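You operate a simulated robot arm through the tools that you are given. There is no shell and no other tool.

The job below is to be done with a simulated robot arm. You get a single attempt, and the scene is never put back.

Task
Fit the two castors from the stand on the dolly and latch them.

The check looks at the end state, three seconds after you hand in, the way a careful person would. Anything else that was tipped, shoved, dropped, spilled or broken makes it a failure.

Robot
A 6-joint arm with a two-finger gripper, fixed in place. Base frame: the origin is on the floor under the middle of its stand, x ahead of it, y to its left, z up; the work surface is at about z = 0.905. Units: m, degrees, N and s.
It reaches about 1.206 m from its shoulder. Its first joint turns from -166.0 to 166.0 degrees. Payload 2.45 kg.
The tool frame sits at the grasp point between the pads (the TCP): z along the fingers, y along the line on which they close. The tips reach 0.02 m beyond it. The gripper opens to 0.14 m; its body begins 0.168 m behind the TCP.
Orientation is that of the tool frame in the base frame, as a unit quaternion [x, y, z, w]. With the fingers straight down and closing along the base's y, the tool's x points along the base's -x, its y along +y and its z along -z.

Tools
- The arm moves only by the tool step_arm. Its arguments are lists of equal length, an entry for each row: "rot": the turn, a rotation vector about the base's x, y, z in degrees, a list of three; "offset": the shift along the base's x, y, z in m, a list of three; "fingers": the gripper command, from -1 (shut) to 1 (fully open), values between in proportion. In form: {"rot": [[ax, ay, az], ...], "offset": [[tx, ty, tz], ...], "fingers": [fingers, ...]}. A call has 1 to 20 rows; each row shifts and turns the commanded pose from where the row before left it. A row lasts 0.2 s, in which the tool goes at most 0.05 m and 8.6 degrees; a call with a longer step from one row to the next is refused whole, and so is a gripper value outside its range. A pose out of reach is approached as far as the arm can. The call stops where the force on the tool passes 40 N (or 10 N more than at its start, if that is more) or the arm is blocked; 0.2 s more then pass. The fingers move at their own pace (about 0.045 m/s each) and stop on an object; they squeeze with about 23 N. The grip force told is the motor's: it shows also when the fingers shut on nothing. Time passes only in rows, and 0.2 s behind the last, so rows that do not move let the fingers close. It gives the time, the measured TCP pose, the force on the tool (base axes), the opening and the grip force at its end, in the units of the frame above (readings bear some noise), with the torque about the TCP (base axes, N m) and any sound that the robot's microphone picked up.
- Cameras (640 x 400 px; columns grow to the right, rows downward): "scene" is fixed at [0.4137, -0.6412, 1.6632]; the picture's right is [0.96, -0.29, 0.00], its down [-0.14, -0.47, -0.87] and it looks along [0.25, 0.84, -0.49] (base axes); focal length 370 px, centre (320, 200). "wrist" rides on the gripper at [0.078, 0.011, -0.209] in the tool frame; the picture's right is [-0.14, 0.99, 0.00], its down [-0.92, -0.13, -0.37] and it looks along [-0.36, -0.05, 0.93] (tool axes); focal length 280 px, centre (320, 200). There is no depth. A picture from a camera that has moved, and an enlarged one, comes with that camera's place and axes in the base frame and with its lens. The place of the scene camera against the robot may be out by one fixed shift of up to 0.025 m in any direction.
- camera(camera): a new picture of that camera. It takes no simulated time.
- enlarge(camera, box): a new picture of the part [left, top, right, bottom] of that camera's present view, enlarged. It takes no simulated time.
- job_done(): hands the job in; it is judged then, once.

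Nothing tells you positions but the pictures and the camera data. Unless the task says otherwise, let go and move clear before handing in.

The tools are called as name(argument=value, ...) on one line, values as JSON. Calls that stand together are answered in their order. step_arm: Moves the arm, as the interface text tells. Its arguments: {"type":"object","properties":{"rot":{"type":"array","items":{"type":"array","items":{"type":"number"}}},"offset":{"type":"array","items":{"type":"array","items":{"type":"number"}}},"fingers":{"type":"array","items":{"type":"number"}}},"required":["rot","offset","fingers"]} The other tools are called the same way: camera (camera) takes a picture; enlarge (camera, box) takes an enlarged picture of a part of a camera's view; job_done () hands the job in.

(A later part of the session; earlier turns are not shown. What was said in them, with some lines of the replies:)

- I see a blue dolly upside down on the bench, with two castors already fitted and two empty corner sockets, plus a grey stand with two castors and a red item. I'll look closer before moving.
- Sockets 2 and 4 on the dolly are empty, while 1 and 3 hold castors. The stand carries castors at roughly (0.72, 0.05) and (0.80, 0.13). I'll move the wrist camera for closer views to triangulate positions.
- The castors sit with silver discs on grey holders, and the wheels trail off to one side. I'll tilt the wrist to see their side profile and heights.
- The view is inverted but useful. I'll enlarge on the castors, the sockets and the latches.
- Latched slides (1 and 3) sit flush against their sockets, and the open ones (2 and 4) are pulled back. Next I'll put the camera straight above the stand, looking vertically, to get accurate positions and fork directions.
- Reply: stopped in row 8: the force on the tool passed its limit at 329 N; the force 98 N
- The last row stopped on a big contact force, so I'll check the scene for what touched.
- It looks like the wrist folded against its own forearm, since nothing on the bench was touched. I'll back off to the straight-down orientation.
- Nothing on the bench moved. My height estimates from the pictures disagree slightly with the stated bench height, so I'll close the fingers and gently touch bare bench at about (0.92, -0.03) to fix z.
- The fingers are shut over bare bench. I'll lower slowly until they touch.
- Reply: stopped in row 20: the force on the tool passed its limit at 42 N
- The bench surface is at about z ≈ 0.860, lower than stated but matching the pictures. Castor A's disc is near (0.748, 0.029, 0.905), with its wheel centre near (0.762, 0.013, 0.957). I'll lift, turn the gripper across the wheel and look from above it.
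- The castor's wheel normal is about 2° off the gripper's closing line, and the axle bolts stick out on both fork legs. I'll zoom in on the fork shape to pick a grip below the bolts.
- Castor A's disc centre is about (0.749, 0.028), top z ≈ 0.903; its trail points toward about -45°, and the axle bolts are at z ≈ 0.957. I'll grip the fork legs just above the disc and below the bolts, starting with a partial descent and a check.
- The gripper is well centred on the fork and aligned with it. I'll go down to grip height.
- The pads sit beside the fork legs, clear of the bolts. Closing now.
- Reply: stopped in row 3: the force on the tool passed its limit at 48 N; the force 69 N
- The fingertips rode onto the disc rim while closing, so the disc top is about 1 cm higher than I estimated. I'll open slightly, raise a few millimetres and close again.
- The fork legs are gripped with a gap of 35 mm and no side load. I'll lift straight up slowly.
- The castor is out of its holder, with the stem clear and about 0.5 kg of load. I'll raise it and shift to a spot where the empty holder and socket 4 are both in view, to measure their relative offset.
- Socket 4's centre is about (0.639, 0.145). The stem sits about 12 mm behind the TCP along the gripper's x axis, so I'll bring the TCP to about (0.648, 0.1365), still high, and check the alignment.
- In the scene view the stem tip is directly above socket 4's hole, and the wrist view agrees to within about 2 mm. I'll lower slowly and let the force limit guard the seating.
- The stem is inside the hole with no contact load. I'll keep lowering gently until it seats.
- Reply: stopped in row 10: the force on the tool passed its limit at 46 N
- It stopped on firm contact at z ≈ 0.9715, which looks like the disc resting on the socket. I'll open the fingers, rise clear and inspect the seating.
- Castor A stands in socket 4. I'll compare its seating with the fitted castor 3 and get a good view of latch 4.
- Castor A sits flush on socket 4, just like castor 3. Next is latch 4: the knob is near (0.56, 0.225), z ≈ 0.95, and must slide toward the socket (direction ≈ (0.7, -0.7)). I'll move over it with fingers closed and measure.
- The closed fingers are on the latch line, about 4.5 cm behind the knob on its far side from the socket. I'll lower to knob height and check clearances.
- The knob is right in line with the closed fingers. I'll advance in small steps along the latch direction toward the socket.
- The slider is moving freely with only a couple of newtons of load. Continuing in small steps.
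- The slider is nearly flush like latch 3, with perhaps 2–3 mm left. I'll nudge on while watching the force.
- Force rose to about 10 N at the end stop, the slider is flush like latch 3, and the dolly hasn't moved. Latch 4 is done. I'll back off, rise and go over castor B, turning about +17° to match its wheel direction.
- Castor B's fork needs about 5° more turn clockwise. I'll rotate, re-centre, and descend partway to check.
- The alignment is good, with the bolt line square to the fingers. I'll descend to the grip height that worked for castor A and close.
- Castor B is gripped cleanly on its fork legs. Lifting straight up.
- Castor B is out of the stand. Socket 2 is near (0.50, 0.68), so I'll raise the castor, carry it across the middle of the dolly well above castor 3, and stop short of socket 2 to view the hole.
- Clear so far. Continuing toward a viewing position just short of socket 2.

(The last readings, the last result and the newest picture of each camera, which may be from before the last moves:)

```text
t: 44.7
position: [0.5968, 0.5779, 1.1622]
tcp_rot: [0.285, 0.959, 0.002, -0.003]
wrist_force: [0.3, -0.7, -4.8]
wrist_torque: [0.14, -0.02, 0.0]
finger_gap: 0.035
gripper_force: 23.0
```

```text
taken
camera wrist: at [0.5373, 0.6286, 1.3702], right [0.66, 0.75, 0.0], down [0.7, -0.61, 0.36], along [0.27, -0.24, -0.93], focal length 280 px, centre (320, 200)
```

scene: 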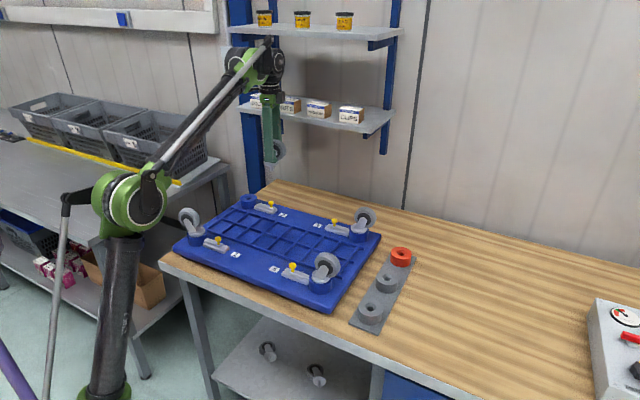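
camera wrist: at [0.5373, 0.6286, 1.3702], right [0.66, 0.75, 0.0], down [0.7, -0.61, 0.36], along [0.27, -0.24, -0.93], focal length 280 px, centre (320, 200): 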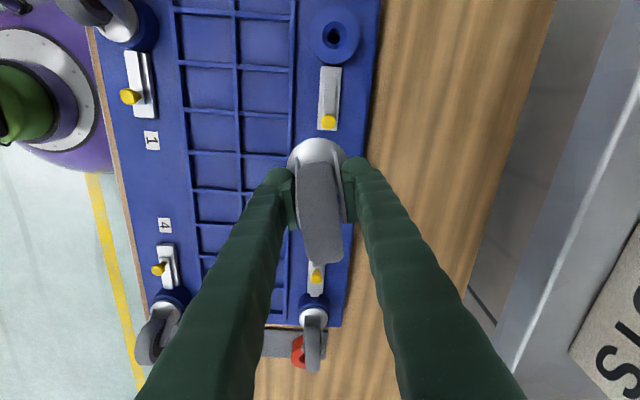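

Socket 2 is visible at the top of the wrist view, and a wall shelf is showing on the right. I'll look at both more closely before moving nearer.

enlarge(camera="wrist", box=[440, 0, 640, 400])

enlarge(camera="wrist", box=[280, 0, 400, 140])

enlarge(camera="scene", box=[210, 30, 410, 230])

```text
1.00 times, centred on (540, 200) of wrist (not enlarged: the box is as wide or as high as the picture)
camera zoom: at [0.5373, 0.6286, 1.3702], right [0.66, 0.75, 0.0], down [0.7, -0.61, 0.36], along [0.27, -0.24, -0.93], focal length 280 px, centre (100, 200)
```

zoom: 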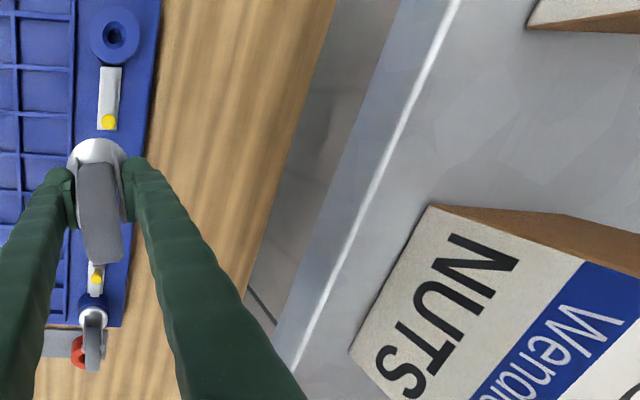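

```text
2.86 times, centred on (340, 70) of wrist
camera zoom: at [0.5373, 0.6286, 1.3702], right [0.66, 0.75, 0.0], down [0.7, -0.61, 0.36], along [0.27, -0.24, -0.93], focal length 801 px, centre (263, 571)
```

zoom: 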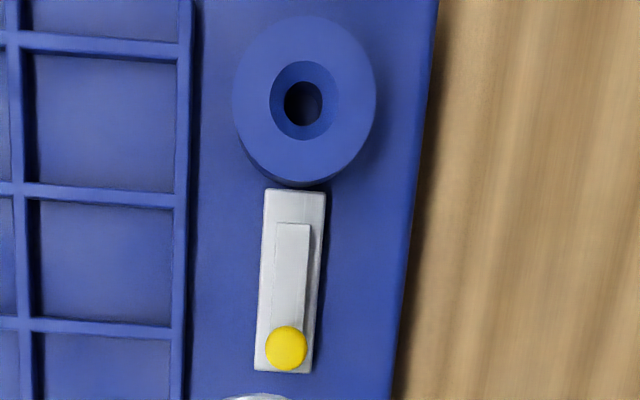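

```text
2.00 times, centred on (310, 130) of scene
camera zoom: at [0.4137, -0.6412, 1.6632], right [0.96, -0.29, 0.0], down [-0.14, -0.47, -0.87], along [0.25, 0.84, -0.49], focal length 740 px, centre (340, 340)
```

zoom: 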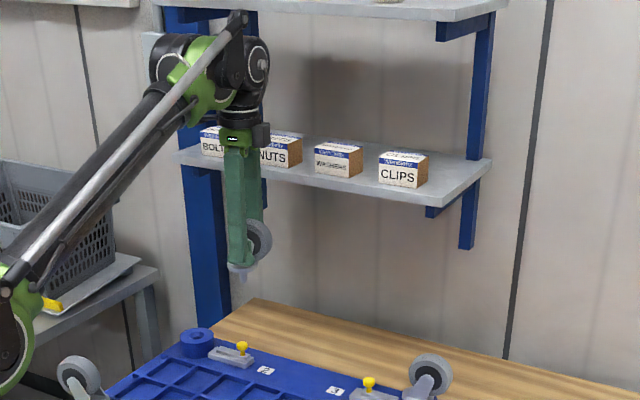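

Socket 2 is at about (0.497, 0.690). The shelf's front edge (z ≈ 1.24–1.27) runs parallel to the dolly about 9 cm from the socket axis, which leaves roughly 4 cm beside the wrist. I'll move above socket 2, parallel to the shelf, and check.

step_arm(rot=[[0, 0, 0], [0, 0, 0], [0, 0, 0], [0, 0, 0]], offset=[[-0.022, 0.0255, 0], [-0.022, 0.026, 0], [-0.022, 0.026, 0], [-0.022, 0.026, 0]], fingers=[-1, -1, -1, -1])

camera(camera="wrist")

enlarge(camera="wrist", box=[250, 80, 400, 230])

enlarge(camera="scene", box=[200, 30, 340, 220])

```text
t: 45.7
position: [0.5078, 0.681, 1.1606]
tcp_rot: [0.287, 0.958, 0.002, -0.002]
wrist_force: [1.1, 0.0, -4.0]
wrist_torque: [0.07, 0.07, -0.01]
finger_gap: 0.035
gripper_force: 22.8
```

```text
taken
camera wrist: at [0.4488, 0.7323, 1.3702], right [0.66, 0.75, 0.0], down [0.7, -0.61, 0.36], along [0.27, -0.24, -0.93], focal length 280 px, centre (320, 200)
```

wrist: 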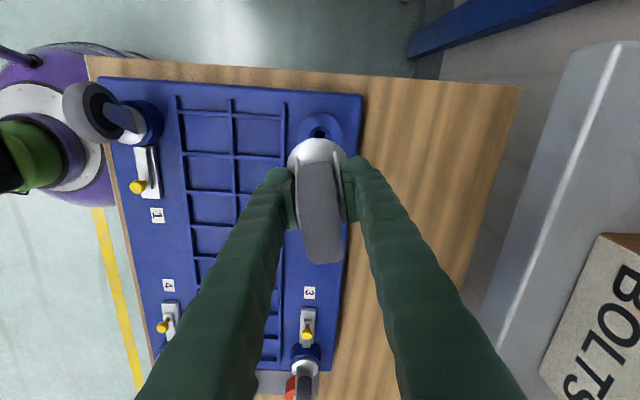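

```text
2.67 times, centred on (325, 155) of wrist
camera zoom: at [0.4488, 0.7323, 1.3702], right [0.66, 0.75, 0.0], down [0.7, -0.61, 0.36], along [0.27, -0.24, -0.93], focal length 748 px, centre (307, 320)
```

zoom: 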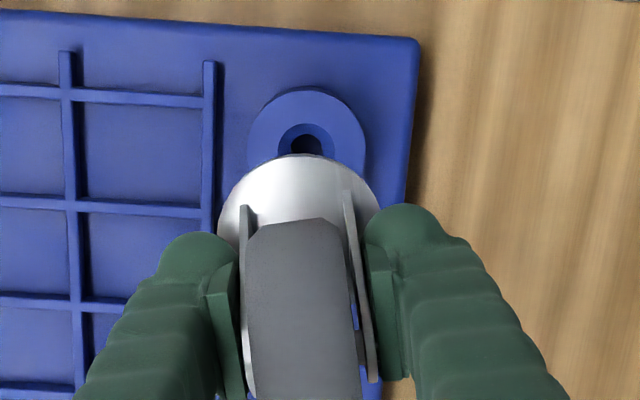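

```text
2.11 times, centred on (270, 125) of scene
camera zoom: at [0.4137, -0.6412, 1.6632], right [0.96, -0.29, 0.0], down [-0.14, -0.47, -0.87], along [0.25, 0.84, -0.49], focal length 779 px, centre (425, 358)
```

zoom: 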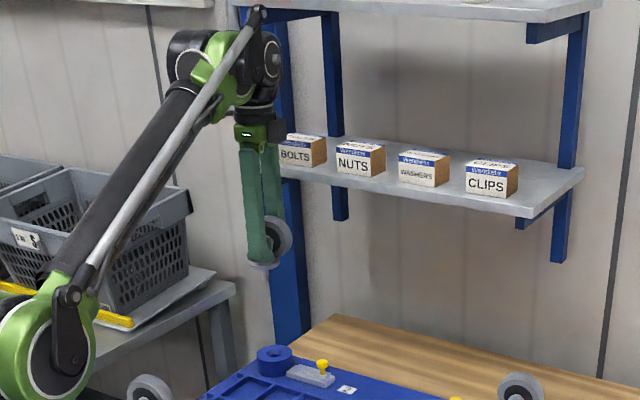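

enlarge(camera="scene", box=[220, 130, 290, 220])

enlarge(camera="wrist", box=[285, 105, 355, 175])

```text
4.44 times, centred on (255, 175) of scene
camera zoom: at [0.4137, -0.6412, 1.6632], right [0.96, -0.29, 0.0], down [-0.14, -0.47, -0.87], along [0.25, 0.84, -0.49], focal length 1644 px, centre (609, 311)
```

zoom: 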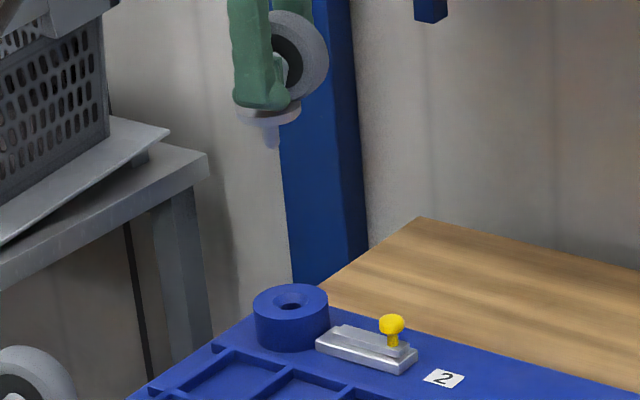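

```text
5.71 times, centred on (320, 140) of wrist
camera zoom: at [0.4488, 0.7323, 1.3702], right [0.66, 0.75, 0.0], down [0.7, -0.61, 0.36], along [0.27, -0.24, -0.93], focal length 1602 px, centre (320, 543)
```

zoom: 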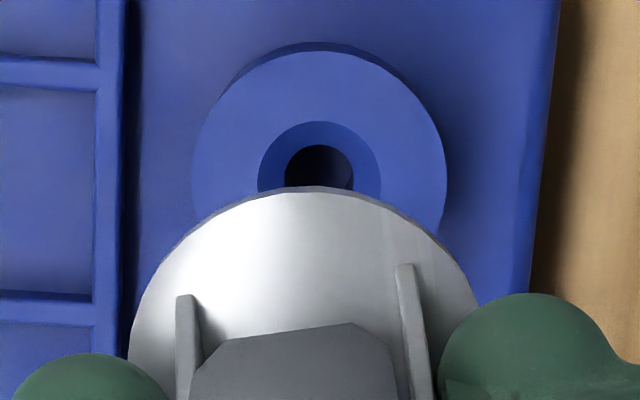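

Alignment over socket 2 is within about 2 mm. I'll apply a small correction and descend partway, then check alignment and shelf clearance again.

step_arm(rot=[[0, 0, 0], [0, 0, 0], [0, 0, 0], [0, 0, 0], [0, 0, 0], [0, 0, 0]], offset=[[0.0018, 0.0006, -0.01], [0, 0, -0.02], [0, 0, -0.02], [0, 0, -0.02], [0, 0, -0.025], [0, 0, -0.025]], fingers=[-1, -1, -1, -1, -1, -1])

camera(camera="wrist")

enlarge(camera="wrist", box=[270, 90, 370, 190])

enlarge(camera="scene", box=[220, 150, 290, 220])

enlarge(camera="scene", box=[170, 30, 330, 230])

```text
t: 47.1
position: [0.5079, 0.6817, 1.0407]
tcp_rot: [0.286, 0.958, 0.002, -0.003]
wrist_force: [-0.5, 0.0, -4.9]
wrist_torque: [-0.05, 0.02, -0.05]
finger_gap: 0.0351
gripper_force: 22.6
```

```text
taken
camera wrist: at [0.4499, 0.7322, 1.2497], right [0.66, 0.75, 0.0], down [0.7, -0.61, 0.36], along [0.27, -0.24, -0.93], focal length 280 px, centre (320, 200)
```

wrist: 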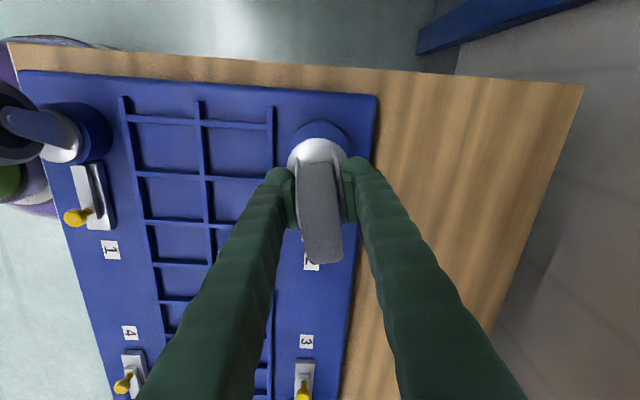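

```text
4.00 times, centred on (320, 140) of wrist
camera zoom: at [0.4499, 0.7322, 1.2497], right [0.66, 0.75, 0.0], down [0.7, -0.61, 0.36], along [0.27, -0.24, -0.93], focal length 1122 px, centre (320, 440)
```

zoom: 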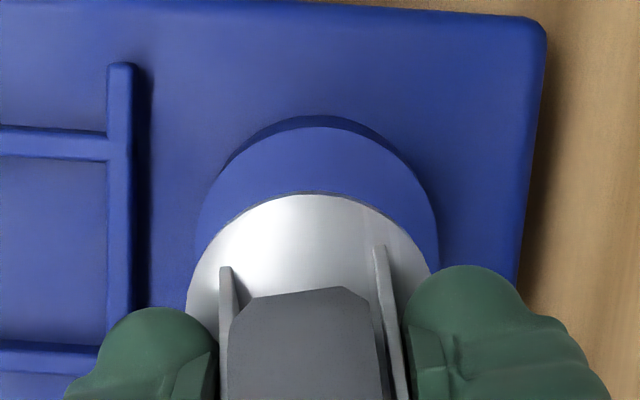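

```text
5.71 times, centred on (255, 185) of scene
camera zoom: at [0.4137, -0.6412, 1.6632], right [0.96, -0.29, 0.0], down [-0.14, -0.47, -0.87], along [0.25, 0.84, -0.49], focal length 2114 px, centre (691, 286)
```

zoom: 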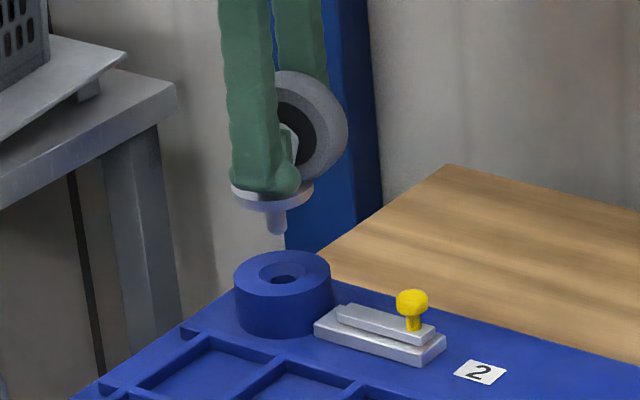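

```text
2.00 times, centred on (250, 130) of scene
camera zoom: at [0.4137, -0.6412, 1.6632], right [0.96, -0.29, 0.0], down [-0.14, -0.47, -0.87], along [0.25, 0.84, -0.49], focal length 740 px, centre (460, 340)
```

zoom: 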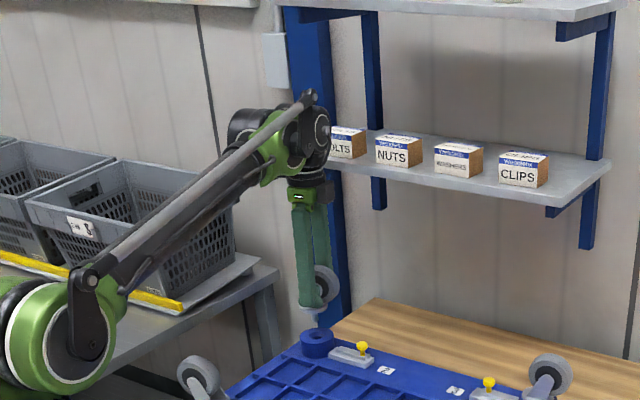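

The stem lines up with socket 2's hole in both views and nothing touches the shelf. I'll lower slowly into the socket.

step_arm(rot=[[0, 0, 0], [0, 0, 0], [0, 0, 0], [0, 0, 0], [0, 0, 0], [0, 0, 0], [0, 0, 0]], offset=[[0, 0, -0.01], [0, 0, -0.01], [0, 0, -0.007], [0, 0, -0.006], [0, 0, -0.005], [0, 0, -0.005], [0, 0, -0.004]], fingers=[-1, -1, -1, -1, -1, -1, -1])

enlarge(camera="scene", box=[220, 150, 290, 220])

enlarge(camera="wrist", box=[270, 90, 370, 190])

```text
t: 48.7
position: [0.5094, 0.682, 0.9945]
tcp_rot: [0.286, 0.958, 0.001, -0.003]
wrist_force: [1.0, 0.0, -5.4]
wrist_torque: [0.0, 0.02, 0.02]
finger_gap: 0.0354
gripper_force: 23.6
```

```text
5.71 times, centred on (255, 185) of scene
camera zoom: at [0.4137, -0.6412, 1.6632], right [0.96, -0.29, 0.0], down [-0.14, -0.47, -0.87], along [0.25, 0.84, -0.49], focal length 2114 px, centre (691, 286)
```

zoom: 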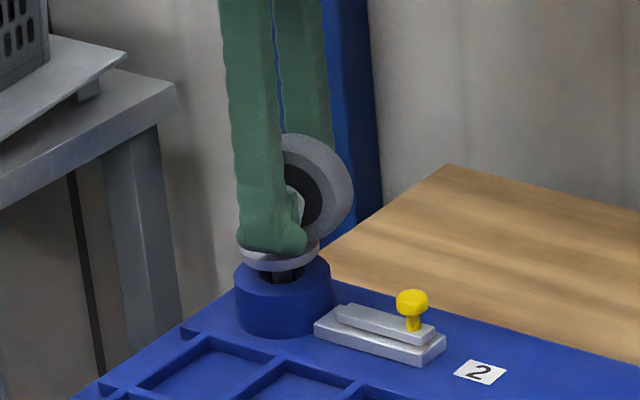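

```text
4.00 times, centred on (320, 140) of wrist
camera zoom: at [0.45, 0.7328, 1.203], right [0.66, 0.75, 0.0], down [0.7, -0.61, 0.36], along [0.27, -0.24, -0.93], focal length 1122 px, centre (320, 440)
```

zoom: 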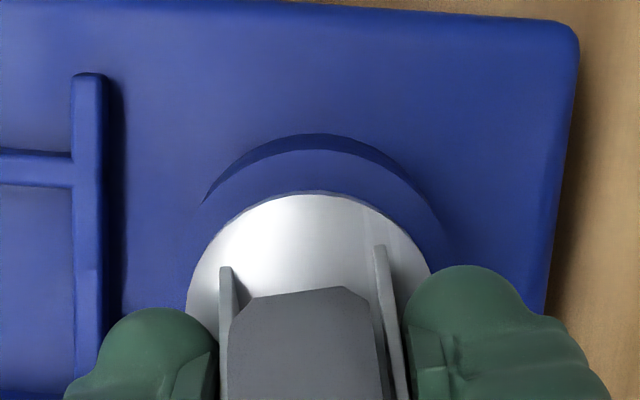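

The stem is inside the hole with only the castor's own weight on the tool. Continuing in fine steps until it seats.

step_arm(rot=[[0, 0, 0], [0, 0, 0], [0, 0, 0], [0, 0, 0], [0, 0, 0], [0, 0, 0], [0, 0, 0], [0, 0, 0], [0, 0, 0], [0, 0, 0], [0, 0, 0], [0, 0, 0]], offset=[[0, 0, -0.003], [0, 0, -0.003], [0, 0, -0.003], [0, 0, -0.003], [0, 0, -0.003], [0, 0, -0.002], [0, 0, -0.002], [0, 0, -0.002], [0, 0, -0.002], [0, 0, -0.002], [0, 0, -0.002], [0, 0, -0.002]], fingers=[-1, -1, -1, -1, -1, -1, -1, -1, -1, -1, -1, -1])

enlarge(camera="scene", box=[220, 150, 290, 220])

enlarge(camera="wrist", box=[270, 90, 370, 190])

```text
t: 50.8
position: [0.508, 0.6821, 0.9714]
tcp_rot: [0.286, 0.958, 0.002, -0.002]
wrist_force: [0.3, 0.4, 15.6]
wrist_torque: [-0.2, 0.31, 0.0]
finger_gap: 0.0353
gripper_force: 22.8
stopped in row 10: the force on the tool passed its limit at 46 N (the readings are from after the stop); the commanded pose is now the measured one
```

```text
5.71 times, centred on (255, 185) of scene
camera zoom: at [0.4137, -0.6412, 1.6632], right [0.96, -0.29, 0.0], down [-0.14, -0.47, -0.87], along [0.25, 0.84, -0.49], focal length 2114 px, centre (691, 286)
```

zoom: 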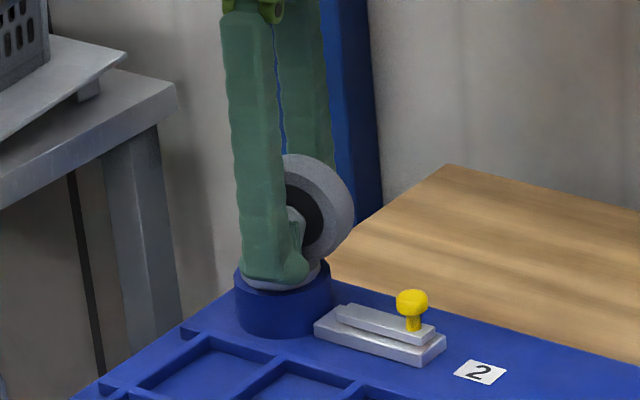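

```text
4.00 times, centred on (320, 140) of wrist
camera zoom: at [0.4492, 0.7323, 1.1807], right [0.66, 0.75, 0.0], down [0.7, -0.61, 0.36], along [0.28, -0.24, -0.93], focal length 1122 px, centre (320, 440)
```

zoom: 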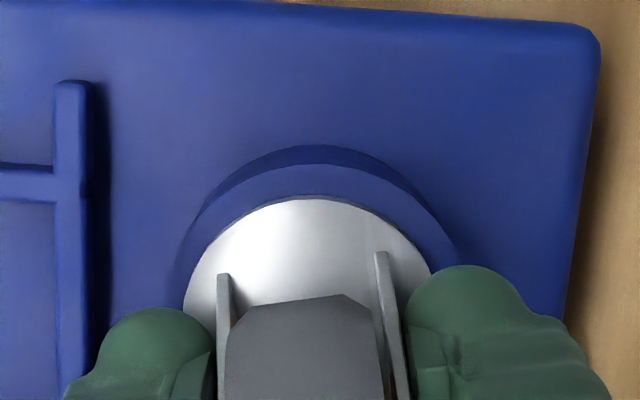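

Castor B seated at the same height as castor A (z ≈ 0.971). I'll open, rise straight up, and inspect.

step_arm(rot=[[0, 0, 0], [0, 0, 0], [0, 0, 0], [0, 0, 0], [0, 0, 0], [0, 0, 0], [0, 0, 0]], offset=[[0, 0, 0.003], [0, 0, 0], [0, 0, 0], [0, 0, 0.02], [0, 0, 0.04], [0, 0, 0.04], [0, 0, 0.03]], fingers=[0.0, 0.0, 0.0, 0.0, 0.0, 0.0, 0.0])

enlarge(camera="scene", box=[220, 150, 290, 220])

camera(camera="wrist")

camera(camera="scene")

```text
t: 52.4
position: [0.5078, 0.6831, 1.1039]
tcp_rot: [0.286, 0.958, 0.002, -0.001]
wrist_force: [0.7, 0.1, 0.1]
wrist_torque: [-0.02, 0.01, -0.02]
finger_gap: 0.07
gripper_force: 0.1
```

```text
5.71 times, centred on (255, 185) of scene
camera zoom: at [0.4137, -0.6412, 1.6632], right [0.96, -0.29, 0.0], down [-0.14, -0.47, -0.87], along [0.25, 0.84, -0.49], focal length 2114 px, centre (691, 286)
```

zoom: 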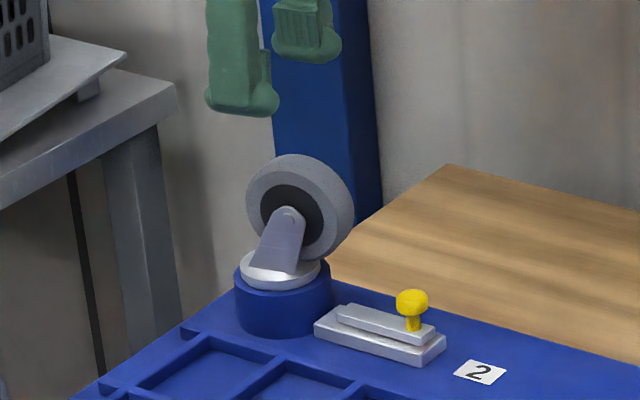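

```text
taken
camera wrist: at [0.4492, 0.7329, 1.3128], right [0.66, 0.75, 0.0], down [0.7, -0.61, 0.36], along [0.27, -0.24, -0.93], focal length 280 px, centre (320, 200)
```

wrist: 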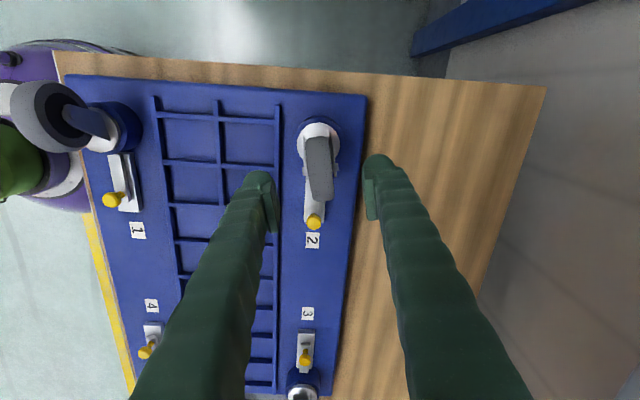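

```text
taken
```

scene: 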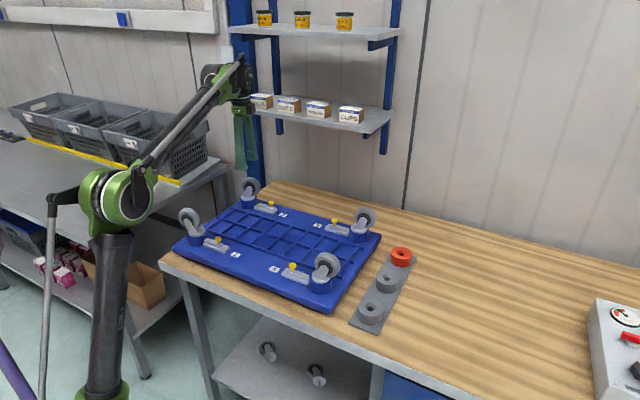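

Castor B stands flush in socket 2. Next I'll close the fingers, square them to the latch line (-12°), and move behind knob 2 on its far side from the socket, staying parallel to the shelf.

step_arm(rot=[[0, 0, -3], [0, 0, -3], [0, 0, -3], [0, 0, -3]], offset=[[0.026, -0.0268, 0], [0.026, -0.0268, 0], [0.026, -0.0268, 0], [0.026, -0.0268, 0]], fingers=[-1, -1, -1, -1])

camera(camera="wrist")

enlarge(camera="wrist", box=[260, 40, 380, 210])

```text
t: 53.4
position: [0.6124, 0.5754, 1.1053]
tcp_rot: [0.385, 0.923, 0.003, -0.002]
wrist_force: [-0.1, -0.9, 0.3]
wrist_torque: [-0.04, -0.02, 0.0]
finger_gap: 0.0
gripper_force: 14.6
```

```text
taken
camera wrist: at [0.5649, 0.637, 1.3138], right [0.8, 0.6, 0.0], down [0.56, -0.75, 0.36], along [0.22, -0.29, -0.93], focal length 280 px, centre (320, 200)
```

wrist: 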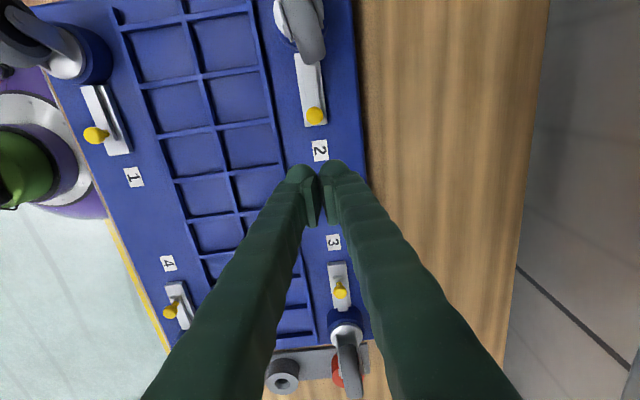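

```text
2.35 times, centred on (320, 125) of wrist
camera zoom: at [0.5649, 0.637, 1.3138], right [0.8, 0.6, 0.0], down [0.56, -0.75, 0.36], along [0.22, -0.29, -0.93], focal length 660 px, centre (320, 376)
```

zoom: 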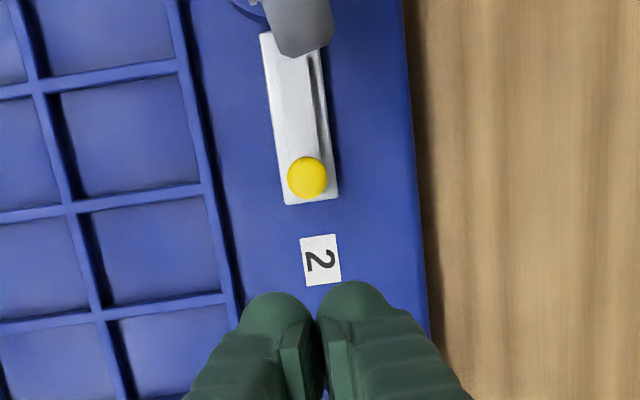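

Knob 2 at about (0.577, 0.610) is dead in line, roughly 5 cm ahead of the fingers. Lowering to knob height.

step_arm(rot=[[0, 0, 0], [0, 0, 0], [0, 0, 0], [0, 0, 0], [0, 0, 0]], offset=[[0, 0, -0.04], [0, 0, -0.04], [0, 0, -0.03], [0, 0, -0.02], [0, 0, -0.017]], fingers=[-1, -1, -1, -1, -1])

enlarge(camera="scene", box=[230, 160, 310, 230])

enlarge(camera="wrist", box=[260, 40, 380, 210])

```text
t: 54.6
position: [0.6134, 0.5756, 0.9571]
tcp_rot: [0.385, 0.923, 0.003, -0.002]
wrist_force: [0.1, 0.2, -0.3]
wrist_torque: [-0.02, 0.01, 0.04]
finger_gap: 0.0
gripper_force: 23.0
```

```text
5.71 times, centred on (270, 195) of scene
camera zoom: at [0.4137, -0.6412, 1.6632], right [0.96, -0.29, 0.0], down [-0.14, -0.47, -0.87], along [0.25, 0.84, -0.49], focal length 2114 px, centre (606, 229)
```

zoom: 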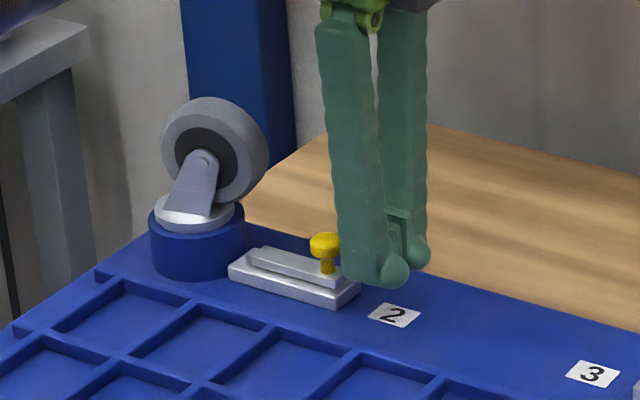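

```text
2.35 times, centred on (320, 125) of wrist
camera zoom: at [0.5652, 0.6369, 1.1661], right [0.8, 0.6, 0.0], down [0.56, -0.75, 0.36], along [0.22, -0.29, -0.93], focal length 660 px, centre (320, 376)
```

zoom: 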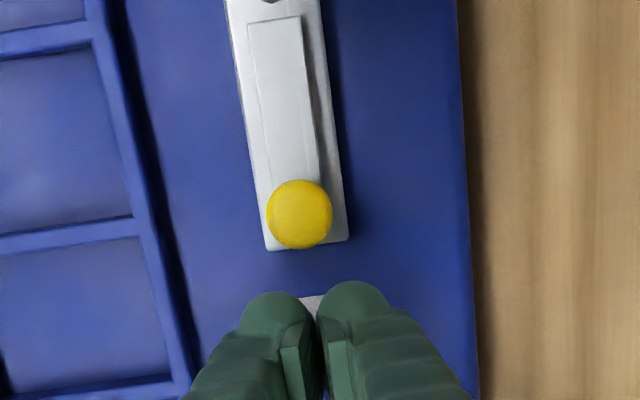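

The knob is in line with a gap of about 13 mm. I'll advance in small steps along the latch toward socket 2.

step_arm(rot=[[0, 0, 0], [0, 0, 0], [0, 0, 0], [0, 0, 0]], offset=[[-0.0028, 0.0028, 0], [-0.0028, 0.0028, 0], [-0.0021, 0.0021, 0], [-0.0021, 0.0021, 0]], fingers=[-1, -1, -1, -1])

enlarge(camera="scene", box=[230, 170, 300, 230])

enlarge(camera="wrist", box=[260, 40, 380, 210])

```text
t: 55.6
position: [0.6021, 0.5845, 0.9565]
tcp_rot: [0.385, 0.923, 0.003, -0.002]
wrist_force: [0.2, -0.5, 0.0]
wrist_torque: [-0.02, 0.01, -0.01]
finger_gap: 0.0001
gripper_force: 22.5
```

```text
6.67 times, centred on (265, 200) of scene
camera zoom: at [0.4137, -0.6412, 1.6632], right [0.96, -0.29, 0.0], down [-0.14, -0.47, -0.87], along [0.25, 0.84, -0.49], focal length 2466 px, centre (687, 200)
```

zoom: 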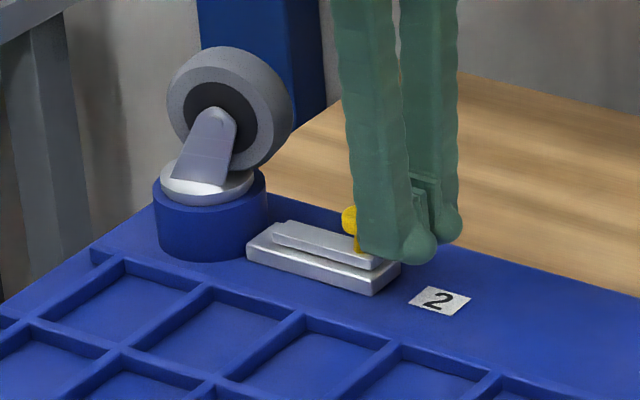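

```text
2.35 times, centred on (320, 125) of wrist
camera zoom: at [0.5553, 0.6463, 1.1659], right [0.8, 0.6, 0.0], down [0.56, -0.75, 0.36], along [0.22, -0.29, -0.93], focal length 660 px, centre (320, 376)
```

zoom: 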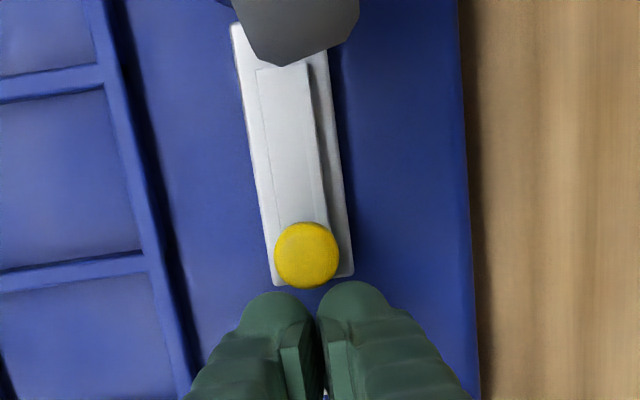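

Nearly touching and still aligned. Continuing with 2 mm steps.

step_arm(rot=[[0, 0, 0], [0, 0, 0], [0, 0, 0], [0, 0, 0], [0, 0, 0]], offset=[[-0.0014, 0.0014, 0], [-0.0014, 0.0014, 0], [-0.0014, 0.0014, 0], [-0.0014, 0.0014, 0], [-0.0014, 0.0014, 0]], fingers=[-1, -1, -1, -1, -1])

enlarge(camera="scene", box=[230, 170, 300, 230])

enlarge(camera="wrist", box=[260, 40, 380, 210])

```text
t: 56.8
position: [0.5962, 0.591, 0.9566]
tcp_rot: [0.384, 0.923, 0.003, -0.002]
wrist_force: [1.4, -1.4, 1.5]
wrist_torque: [-0.01, 0.0, -0.03]
finger_gap: 0.006
gripper_force: 29.5
```

```text
6.67 times, centred on (265, 200) of scene
camera zoom: at [0.4137, -0.6412, 1.6632], right [0.96, -0.29, 0.0], down [-0.14, -0.47, -0.87], along [0.25, 0.84, -0.49], focal length 2466 px, centre (687, 200)
```

zoom: 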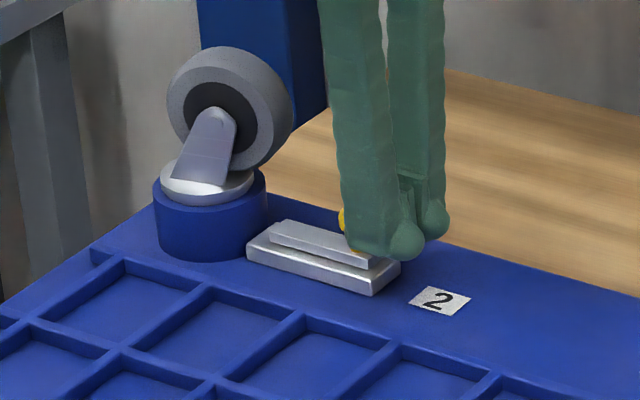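

```text
2.35 times, centred on (320, 125) of wrist
camera zoom: at [0.5492, 0.653, 1.166], right [0.8, 0.6, 0.0], down [0.56, -0.75, 0.36], along [0.22, -0.29, -0.93], focal length 660 px, centre (320, 376)
```

zoom: 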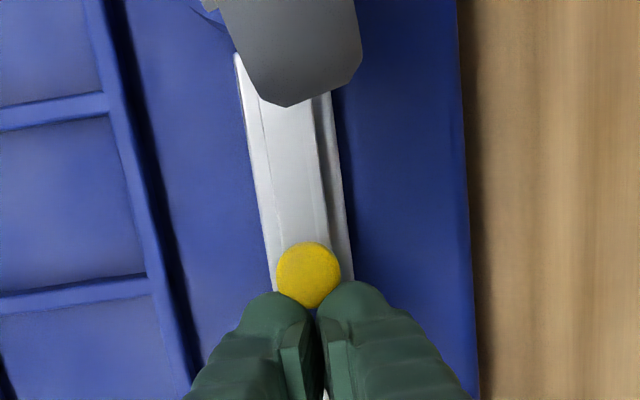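

The knob has nested in the notch between the fingertips and the load is small. Continuing to push and watching the slider.

step_arm(rot=[[0, 0, 0], [0, 0, 0], [0, 0, 0]], offset=[[-0.0014, 0.0014, 0], [-0.0014, 0.0014, 0], [-0.0014, 0.0014, 0]], fingers=[-1, -1, -1])

enlarge(camera="scene", box=[240, 185, 290, 225])

enlarge(camera="wrist", box=[260, 40, 380, 210])

```text
t: 57.6
position: [0.5919, 0.5964, 0.9566]
tcp_rot: [0.384, 0.923, 0.001, -0.001]
wrist_force: [0.8, -0.7, 0.2]
wrist_torque: [-0.01, 0.02, 0.0]
finger_gap: 0.0001
gripper_force: 29.1
```

```text
10.00 times, centred on (265, 205) of scene
camera zoom: at [0.4137, -0.6412, 1.6632], right [0.96, -0.29, 0.0], down [-0.14, -0.47, -0.87], along [0.25, 0.84, -0.49], focal length 3700 px, centre (870, 150)
```

zoom: 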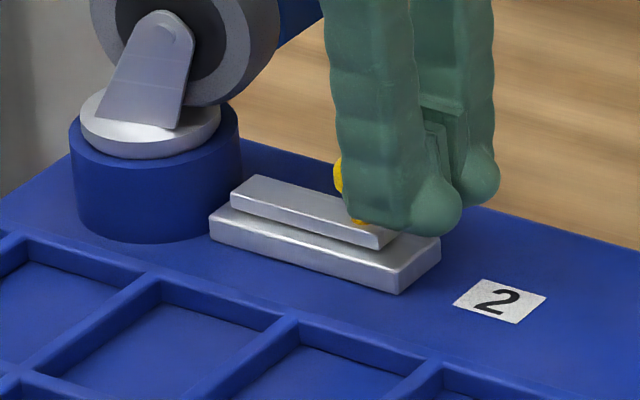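

```text
2.35 times, centred on (320, 125) of wrist
camera zoom: at [0.5445, 0.6578, 1.166], right [0.8, 0.6, 0.0], down [0.56, -0.75, 0.36], along [0.22, -0.29, -0.93], focal length 660 px, centre (320, 376)
```

zoom: 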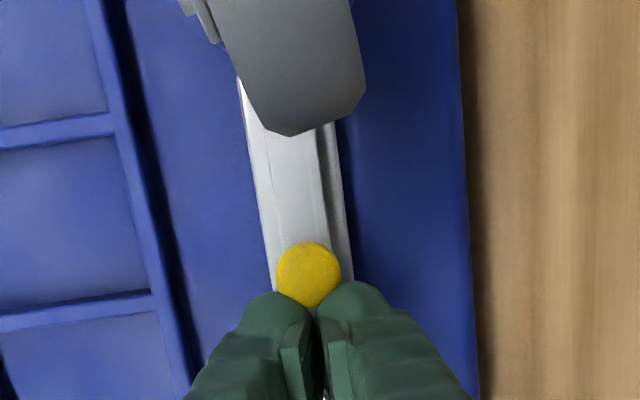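

The slider is moving, with roughly 4–5 mm left until flush. Continuing gently.

step_arm(rot=[[0, 0, 0], [0, 0, 0], [0, 0, 0]], offset=[[-0.0011, 0.0011, 0], [-0.0011, 0.0011, 0], [0, 0, 0]], fingers=[-1, -1, -1])

enlarge(camera="scene", box=[240, 185, 290, 225])

```text
t: 58.4
position: [0.5889, 0.6003, 0.9563]
tcp_rot: [0.385, 0.923, 0.003, -0.002]
wrist_force: [0.7, 0.9, -0.2]
wrist_torque: [-0.03, -0.02, -0.01]
finger_gap: 0.0
gripper_force: 29.3
```

```text
10.00 times, centred on (265, 205) of scene
camera zoom: at [0.4137, -0.6412, 1.6632], right [0.96, -0.29, 0.0], down [-0.14, -0.47, -0.87], along [0.25, 0.84, -0.49], focal length 3700 px, centre (870, 150)
```

zoom: 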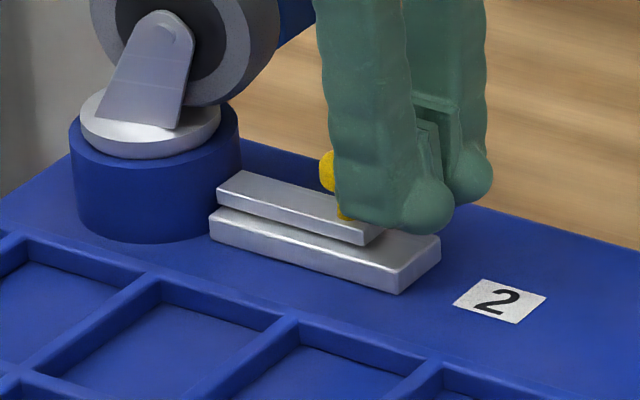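

step_arm(rot=[[0, 0, 0], [0, 0, 0]], offset=[[-0.0007, 0.0007, 0], [-0.0007, 0.0007, 0]], fingers=[-1, -1])

enlarge(camera="scene", box=[240, 185, 290, 225])

enlarge(camera="scene", box=[180, 215, 240, 260])

```text
t: 59.0
position: [0.5881, 0.6001, 0.9565]
tcp_rot: [0.385, 0.923, 0.003, -0.001]
wrist_force: [-0.2, 0.1, 0.7]
wrist_torque: [0.03, 0.01, 0.03]
finger_gap: 0.0
gripper_force: 29.4
```

```text
10.00 times, centred on (265, 205) of scene
camera zoom: at [0.4137, -0.6412, 1.6632], right [0.96, -0.29, 0.0], down [-0.14, -0.47, -0.87], along [0.25, 0.84, -0.49], focal length 3700 px, centre (870, 150)
```

zoom: 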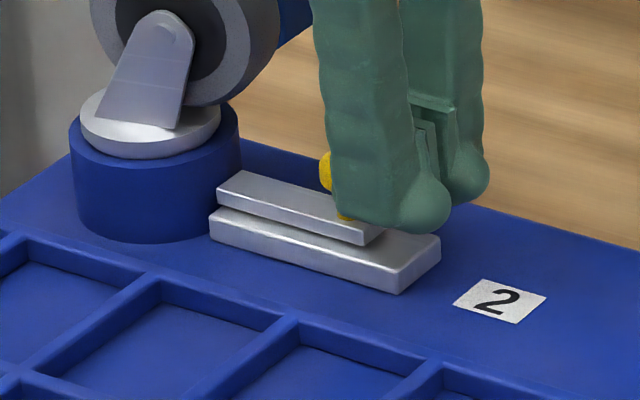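

```text
8.89 times, centred on (210, 238) of scene
camera zoom: at [0.4137, -0.6412, 1.6632], right [0.96, -0.29, 0.0], down [-0.14, -0.47, -0.87], along [0.25, 0.84, -0.49], focal length 3288 px, centre (1298, -133)
```

zoom: 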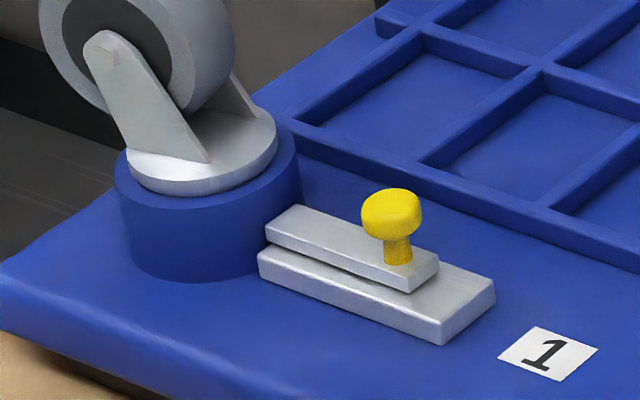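

step_arm(rot=[[0, 0, 0], [0, 0, 0], [0, 0, 0]], offset=[[-0.0007, 0.0007, 0], [-0.0007, 0.0007, 0], [0, 0, 0]], fingers=[-1, -1, -1])

enlarge(camera="scene", box=[240, 185, 290, 225])

enlarge(camera="wrist", box=[260, 40, 380, 210])

```text
t: 59.8
position: [0.5856, 0.601, 0.9581]
tcp_rot: [0.385, 0.923, 0.003, -0.002]
wrist_force: [0.6, -0.8, 0.3]
wrist_torque: [-0.01, 0.0, 0.0]
finger_gap: 0.0
gripper_force: 28.8
```

```text
10.00 times, centred on (265, 205) of scene
camera zoom: at [0.4137, -0.6412, 1.6632], right [0.96, -0.29, 0.0], down [-0.14, -0.47, -0.87], along [0.25, 0.84, -0.49], focal length 3700 px, centre (870, 150)
```

zoom: 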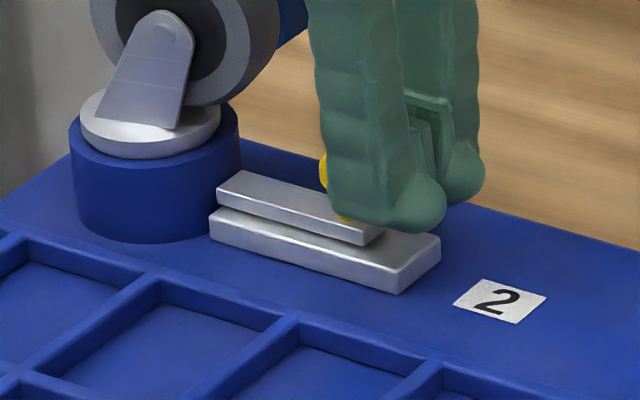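

```text
2.35 times, centred on (320, 125) of wrist
camera zoom: at [0.5394, 0.6624, 1.1659], right [0.8, 0.6, 0.0], down [0.56, -0.75, 0.36], along [0.22, -0.29, -0.93], focal length 660 px, centre (320, 376)
```

zoom: 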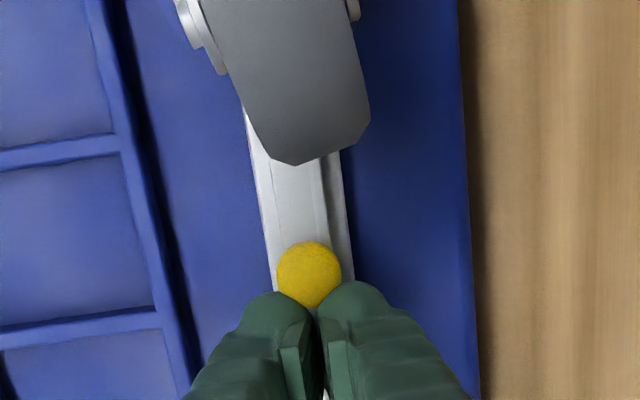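

The slider now matches latch 1's latched position. I'll nudge a little further to confirm it's against its stop.

step_arm(rot=[[0, 0, 0], [0, 0, 0], [0, 0, 0]], offset=[[-0.0007, 0.0007, 0], [-0.0006, 0.0006, 0], [0, 0, 0]], fingers=[-1, -1, -1])

enlarge(camera="scene", box=[240, 185, 290, 225])

enlarge(camera="wrist", box=[290, 130, 350, 200])

```text
t: 60.6
position: [0.5862, 0.6024, 0.9572]
tcp_rot: [0.384, 0.923, 0.004, -0.001]
wrist_force: [8.3, -8.3, 1.0]
wrist_torque: [-0.09, -0.08, 0.01]
finger_gap: 0.0062
gripper_force: 29.6
```

```text
10.00 times, centred on (265, 205) of scene
camera zoom: at [0.4137, -0.6412, 1.6632], right [0.96, -0.29, 0.0], down [-0.14, -0.47, -0.87], along [0.25, 0.84, -0.49], focal length 3700 px, centre (870, 150)
```

zoom: 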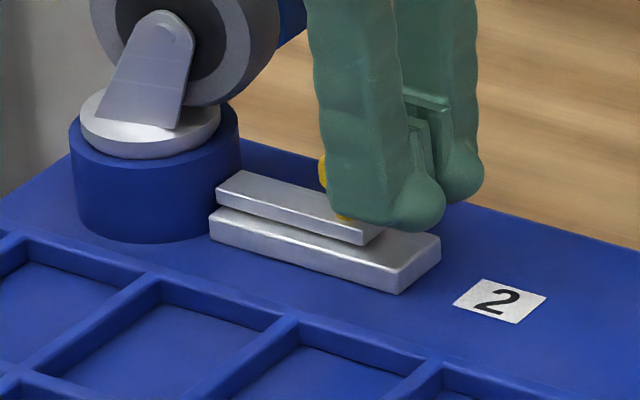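

```text
5.71 times, centred on (320, 165) of wrist
camera zoom: at [0.5391, 0.6631, 1.1659], right [0.8, 0.6, 0.0], down [0.56, -0.75, 0.36], along [0.22, -0.29, -0.93], focal length 1602 px, centre (320, 400)
```

zoom: 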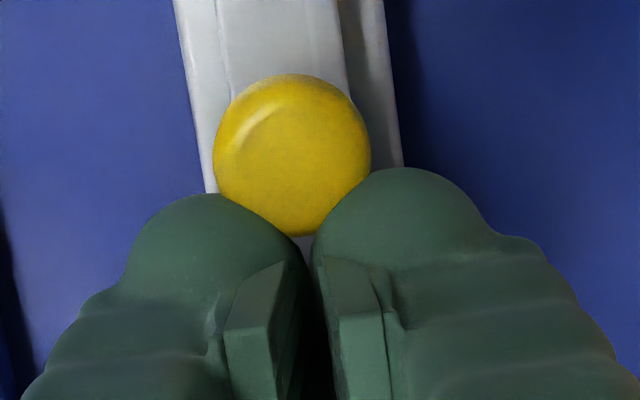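

The stop is confirmed at about 12 N with the slider not moving further, so latch 2 is fully home. I'll back off, rise, and move clear for a full inspection.

step_arm(rot=[[0, 0, 0], [0, 0, 0], [0, 0, 0], [0, 0, 0], [0, 0, 0], [0, 0, 0], [0, 0, 0], [0, 0, 0], [0, 0, 0], [0, 0, 0], [0, 0, 0], [0, 0, 0], [0, 0, 0]], offset=[[0.004, -0.004, 0], [0.01, -0.01, 0], [0.01, -0.01, 0.01], [0, 0, 0.03], [0, 0, 0.04], [0, 0, 0.04], [0, 0, 0.04], [-0.015, -0.035, 0.01], [-0.015, -0.035, 0.01], [-0.015, -0.035, 0.01], [-0.015, -0.035, 0.01], [-0.015, -0.035, 0.01], [-0.015, -0.035, 0]], fingers=[-1, -1, -1, -1, -1, -1, -1, -1, -1, -1, -1, -1, -1])

camera(camera="scene")

enlarge(camera="scene", box=[230, 165, 310, 230])

enlarge(camera="scene", box=[255, 230, 355, 310])

camera(camera="wrist")

```text
t: 63.4
position: [0.5197, 0.3685, 1.166]
tcp_rot: [0.384, 0.923, 0.003, -0.002]
wrist_force: [0.6, 0.0, 0.0]
wrist_torque: [-0.05, 0.07, 0.0]
finger_gap: 0.0001
gripper_force: 30.2
```

```text
taken
```

scene: 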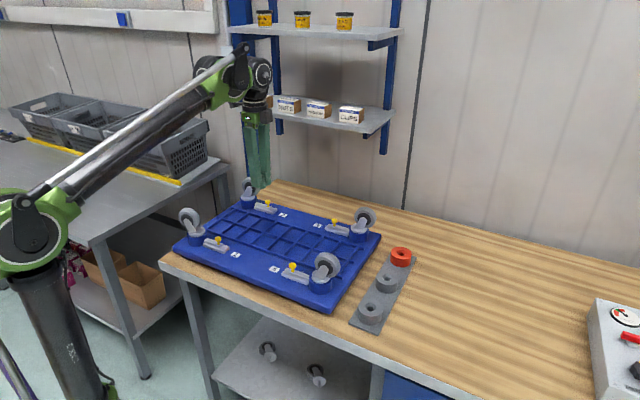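

```text
6.15 times, centred on (270, 198) of scene
camera zoom: at [0.4137, -0.6412, 1.6632], right [0.96, -0.29, 0.0], down [-0.14, -0.47, -0.87], along [0.25, 0.84, -0.49], focal length 2277 px, centre (628, 215)
```

zoom: 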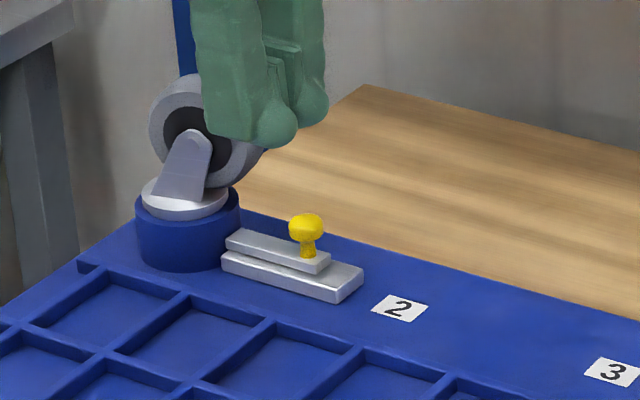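

```text
5.00 times, centred on (305, 270) of scene
camera zoom: at [0.4137, -0.6412, 1.6632], right [0.96, -0.29, 0.0], down [-0.14, -0.47, -0.87], along [0.25, 0.84, -0.49], focal length 1850 px, centre (395, -150)
```

zoom: 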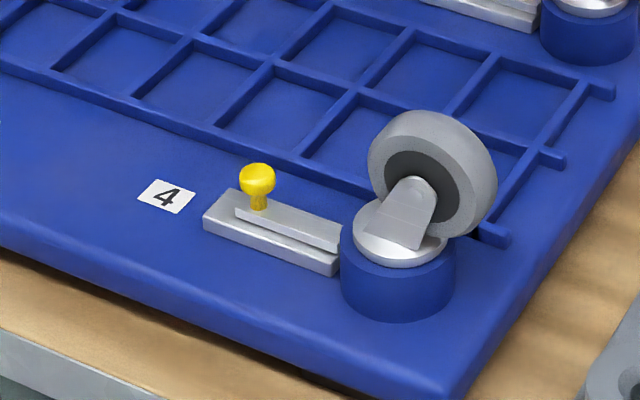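

```text
taken
camera wrist: at [0.4718, 0.4309, 1.3754], right [0.8, 0.6, 0.0], down [0.56, -0.75, 0.36], along [0.22, -0.29, -0.93], focal length 280 px, centre (320, 200)
```

wrist: 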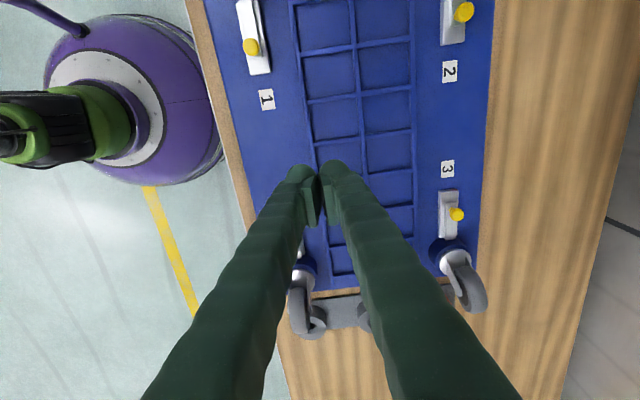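

Both castors are seated and both sliders match latches 1 and 3. I'll make one last comparison of the seating and check that nothing else has moved.

step_arm(rot=[[0, 0, 0], [0, 0, 0], [0, 0, 0]], offset=[[0.0, -0.04, 0.03], [0.0, -0.04, 0.03], [0, -0.04, 0.02]], fingers=[0, 0, 0])

enlarge(camera="scene", box=[235, 170, 275, 215])

enlarge(camera="scene", box=[345, 200, 385, 245])

enlarge(camera="scene", box=[305, 250, 345, 300])

camera(camera="scene")

```text
t: 64.2
position: [0.5182, 0.249, 1.2466]
tcp_rot: [0.385, 0.923, 0.002, -0.002]
wrist_force: [0.1, -0.1, 0.4]
wrist_torque: [-0.04, 0.0, 0.02]
finger_gap: 0.0696
gripper_force: 0.3
```

```text
8.89 times, centred on (255, 192) of scene
camera zoom: at [0.4137, -0.6412, 1.6632], right [0.96, -0.29, 0.0], down [-0.14, -0.47, -0.87], along [0.25, 0.84, -0.49], focal length 3288 px, centre (898, 267)
```

zoom: 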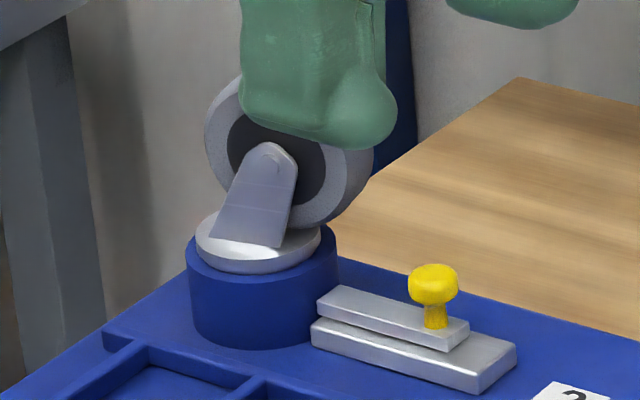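

```text
8.89 times, centred on (365, 222) of scene
camera zoom: at [0.4137, -0.6412, 1.6632], right [0.96, -0.29, 0.0], down [-0.14, -0.47, -0.87], along [0.25, 0.84, -0.49], focal length 3288 px, centre (-80, 0)
```

zoom: 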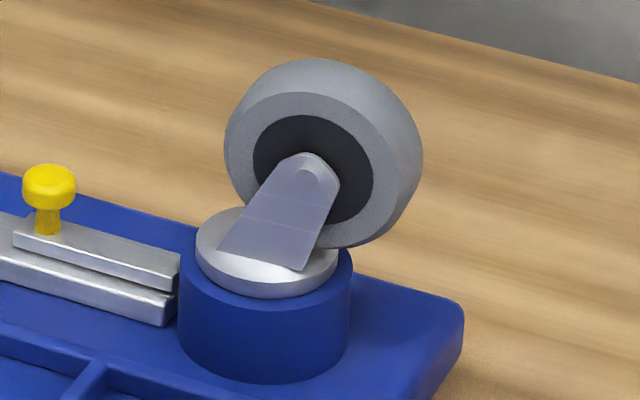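

```text
8.00 times, centred on (325, 275) of scene
camera zoom: at [0.4137, -0.6412, 1.6632], right [0.96, -0.29, 0.0], down [-0.14, -0.47, -0.87], along [0.25, 0.84, -0.49], focal length 2960 px, centre (280, -400)
```

zoom: 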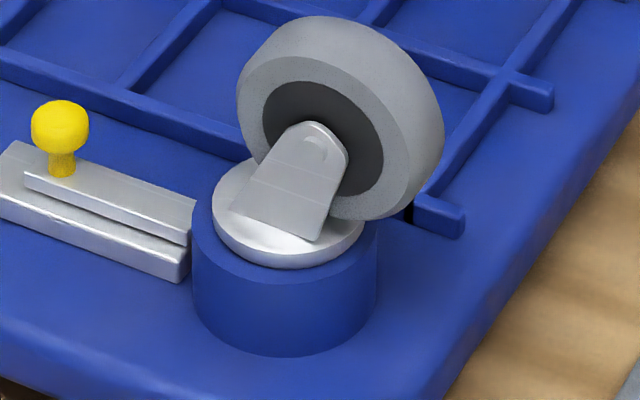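

```text
taken
```

scene: 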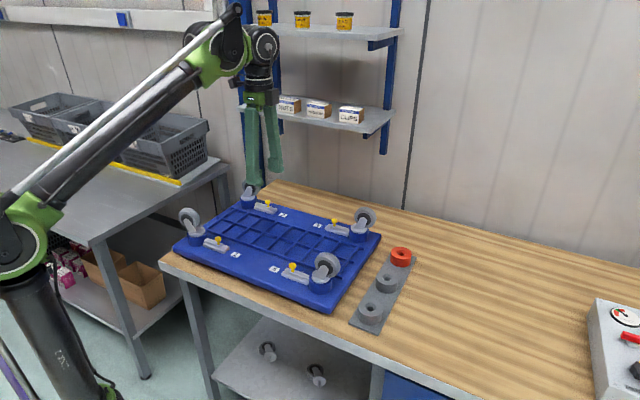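

Castors 2 and 4 sit flush in their sockets just like 1 and 3. All four sliders are home, the dolly, stand and visible shelf items look undisturbed, and the arm is clear. Handing in.

job_done()

```text
The job is handed in.
```

I moved both castors from the stand into the dolly's empty sockets, 4 and 2. Each one is latched, and I handed the job in.

- **Castors:** both sit flush on their sockets, matching the castors already fitted at 1 and 3. Both met firm contact at the same height.
- **Latches:** I pushed sliders 4 and 2 until they hit their end stops (about 10–12 N). Both now line up with the latched sliders at 1 and 3.
- **Surroundings:** the dolly, the stand and the items I could see on the shelf look unmoved. The BOLTS box was hidden behind the wrist in the last pictures, but it was in place when I last saw it.
- **Force stops:** early on, the tool force spiked to 329 N while I was turning the wrist. Nothing on the bench was near, so it was most likely the wrist folding against the forearm. The fingertips also pressed on the first castor's disc while gripping it; I raised the gripper and gripped again.

The arm let go and is clear of the dolly.
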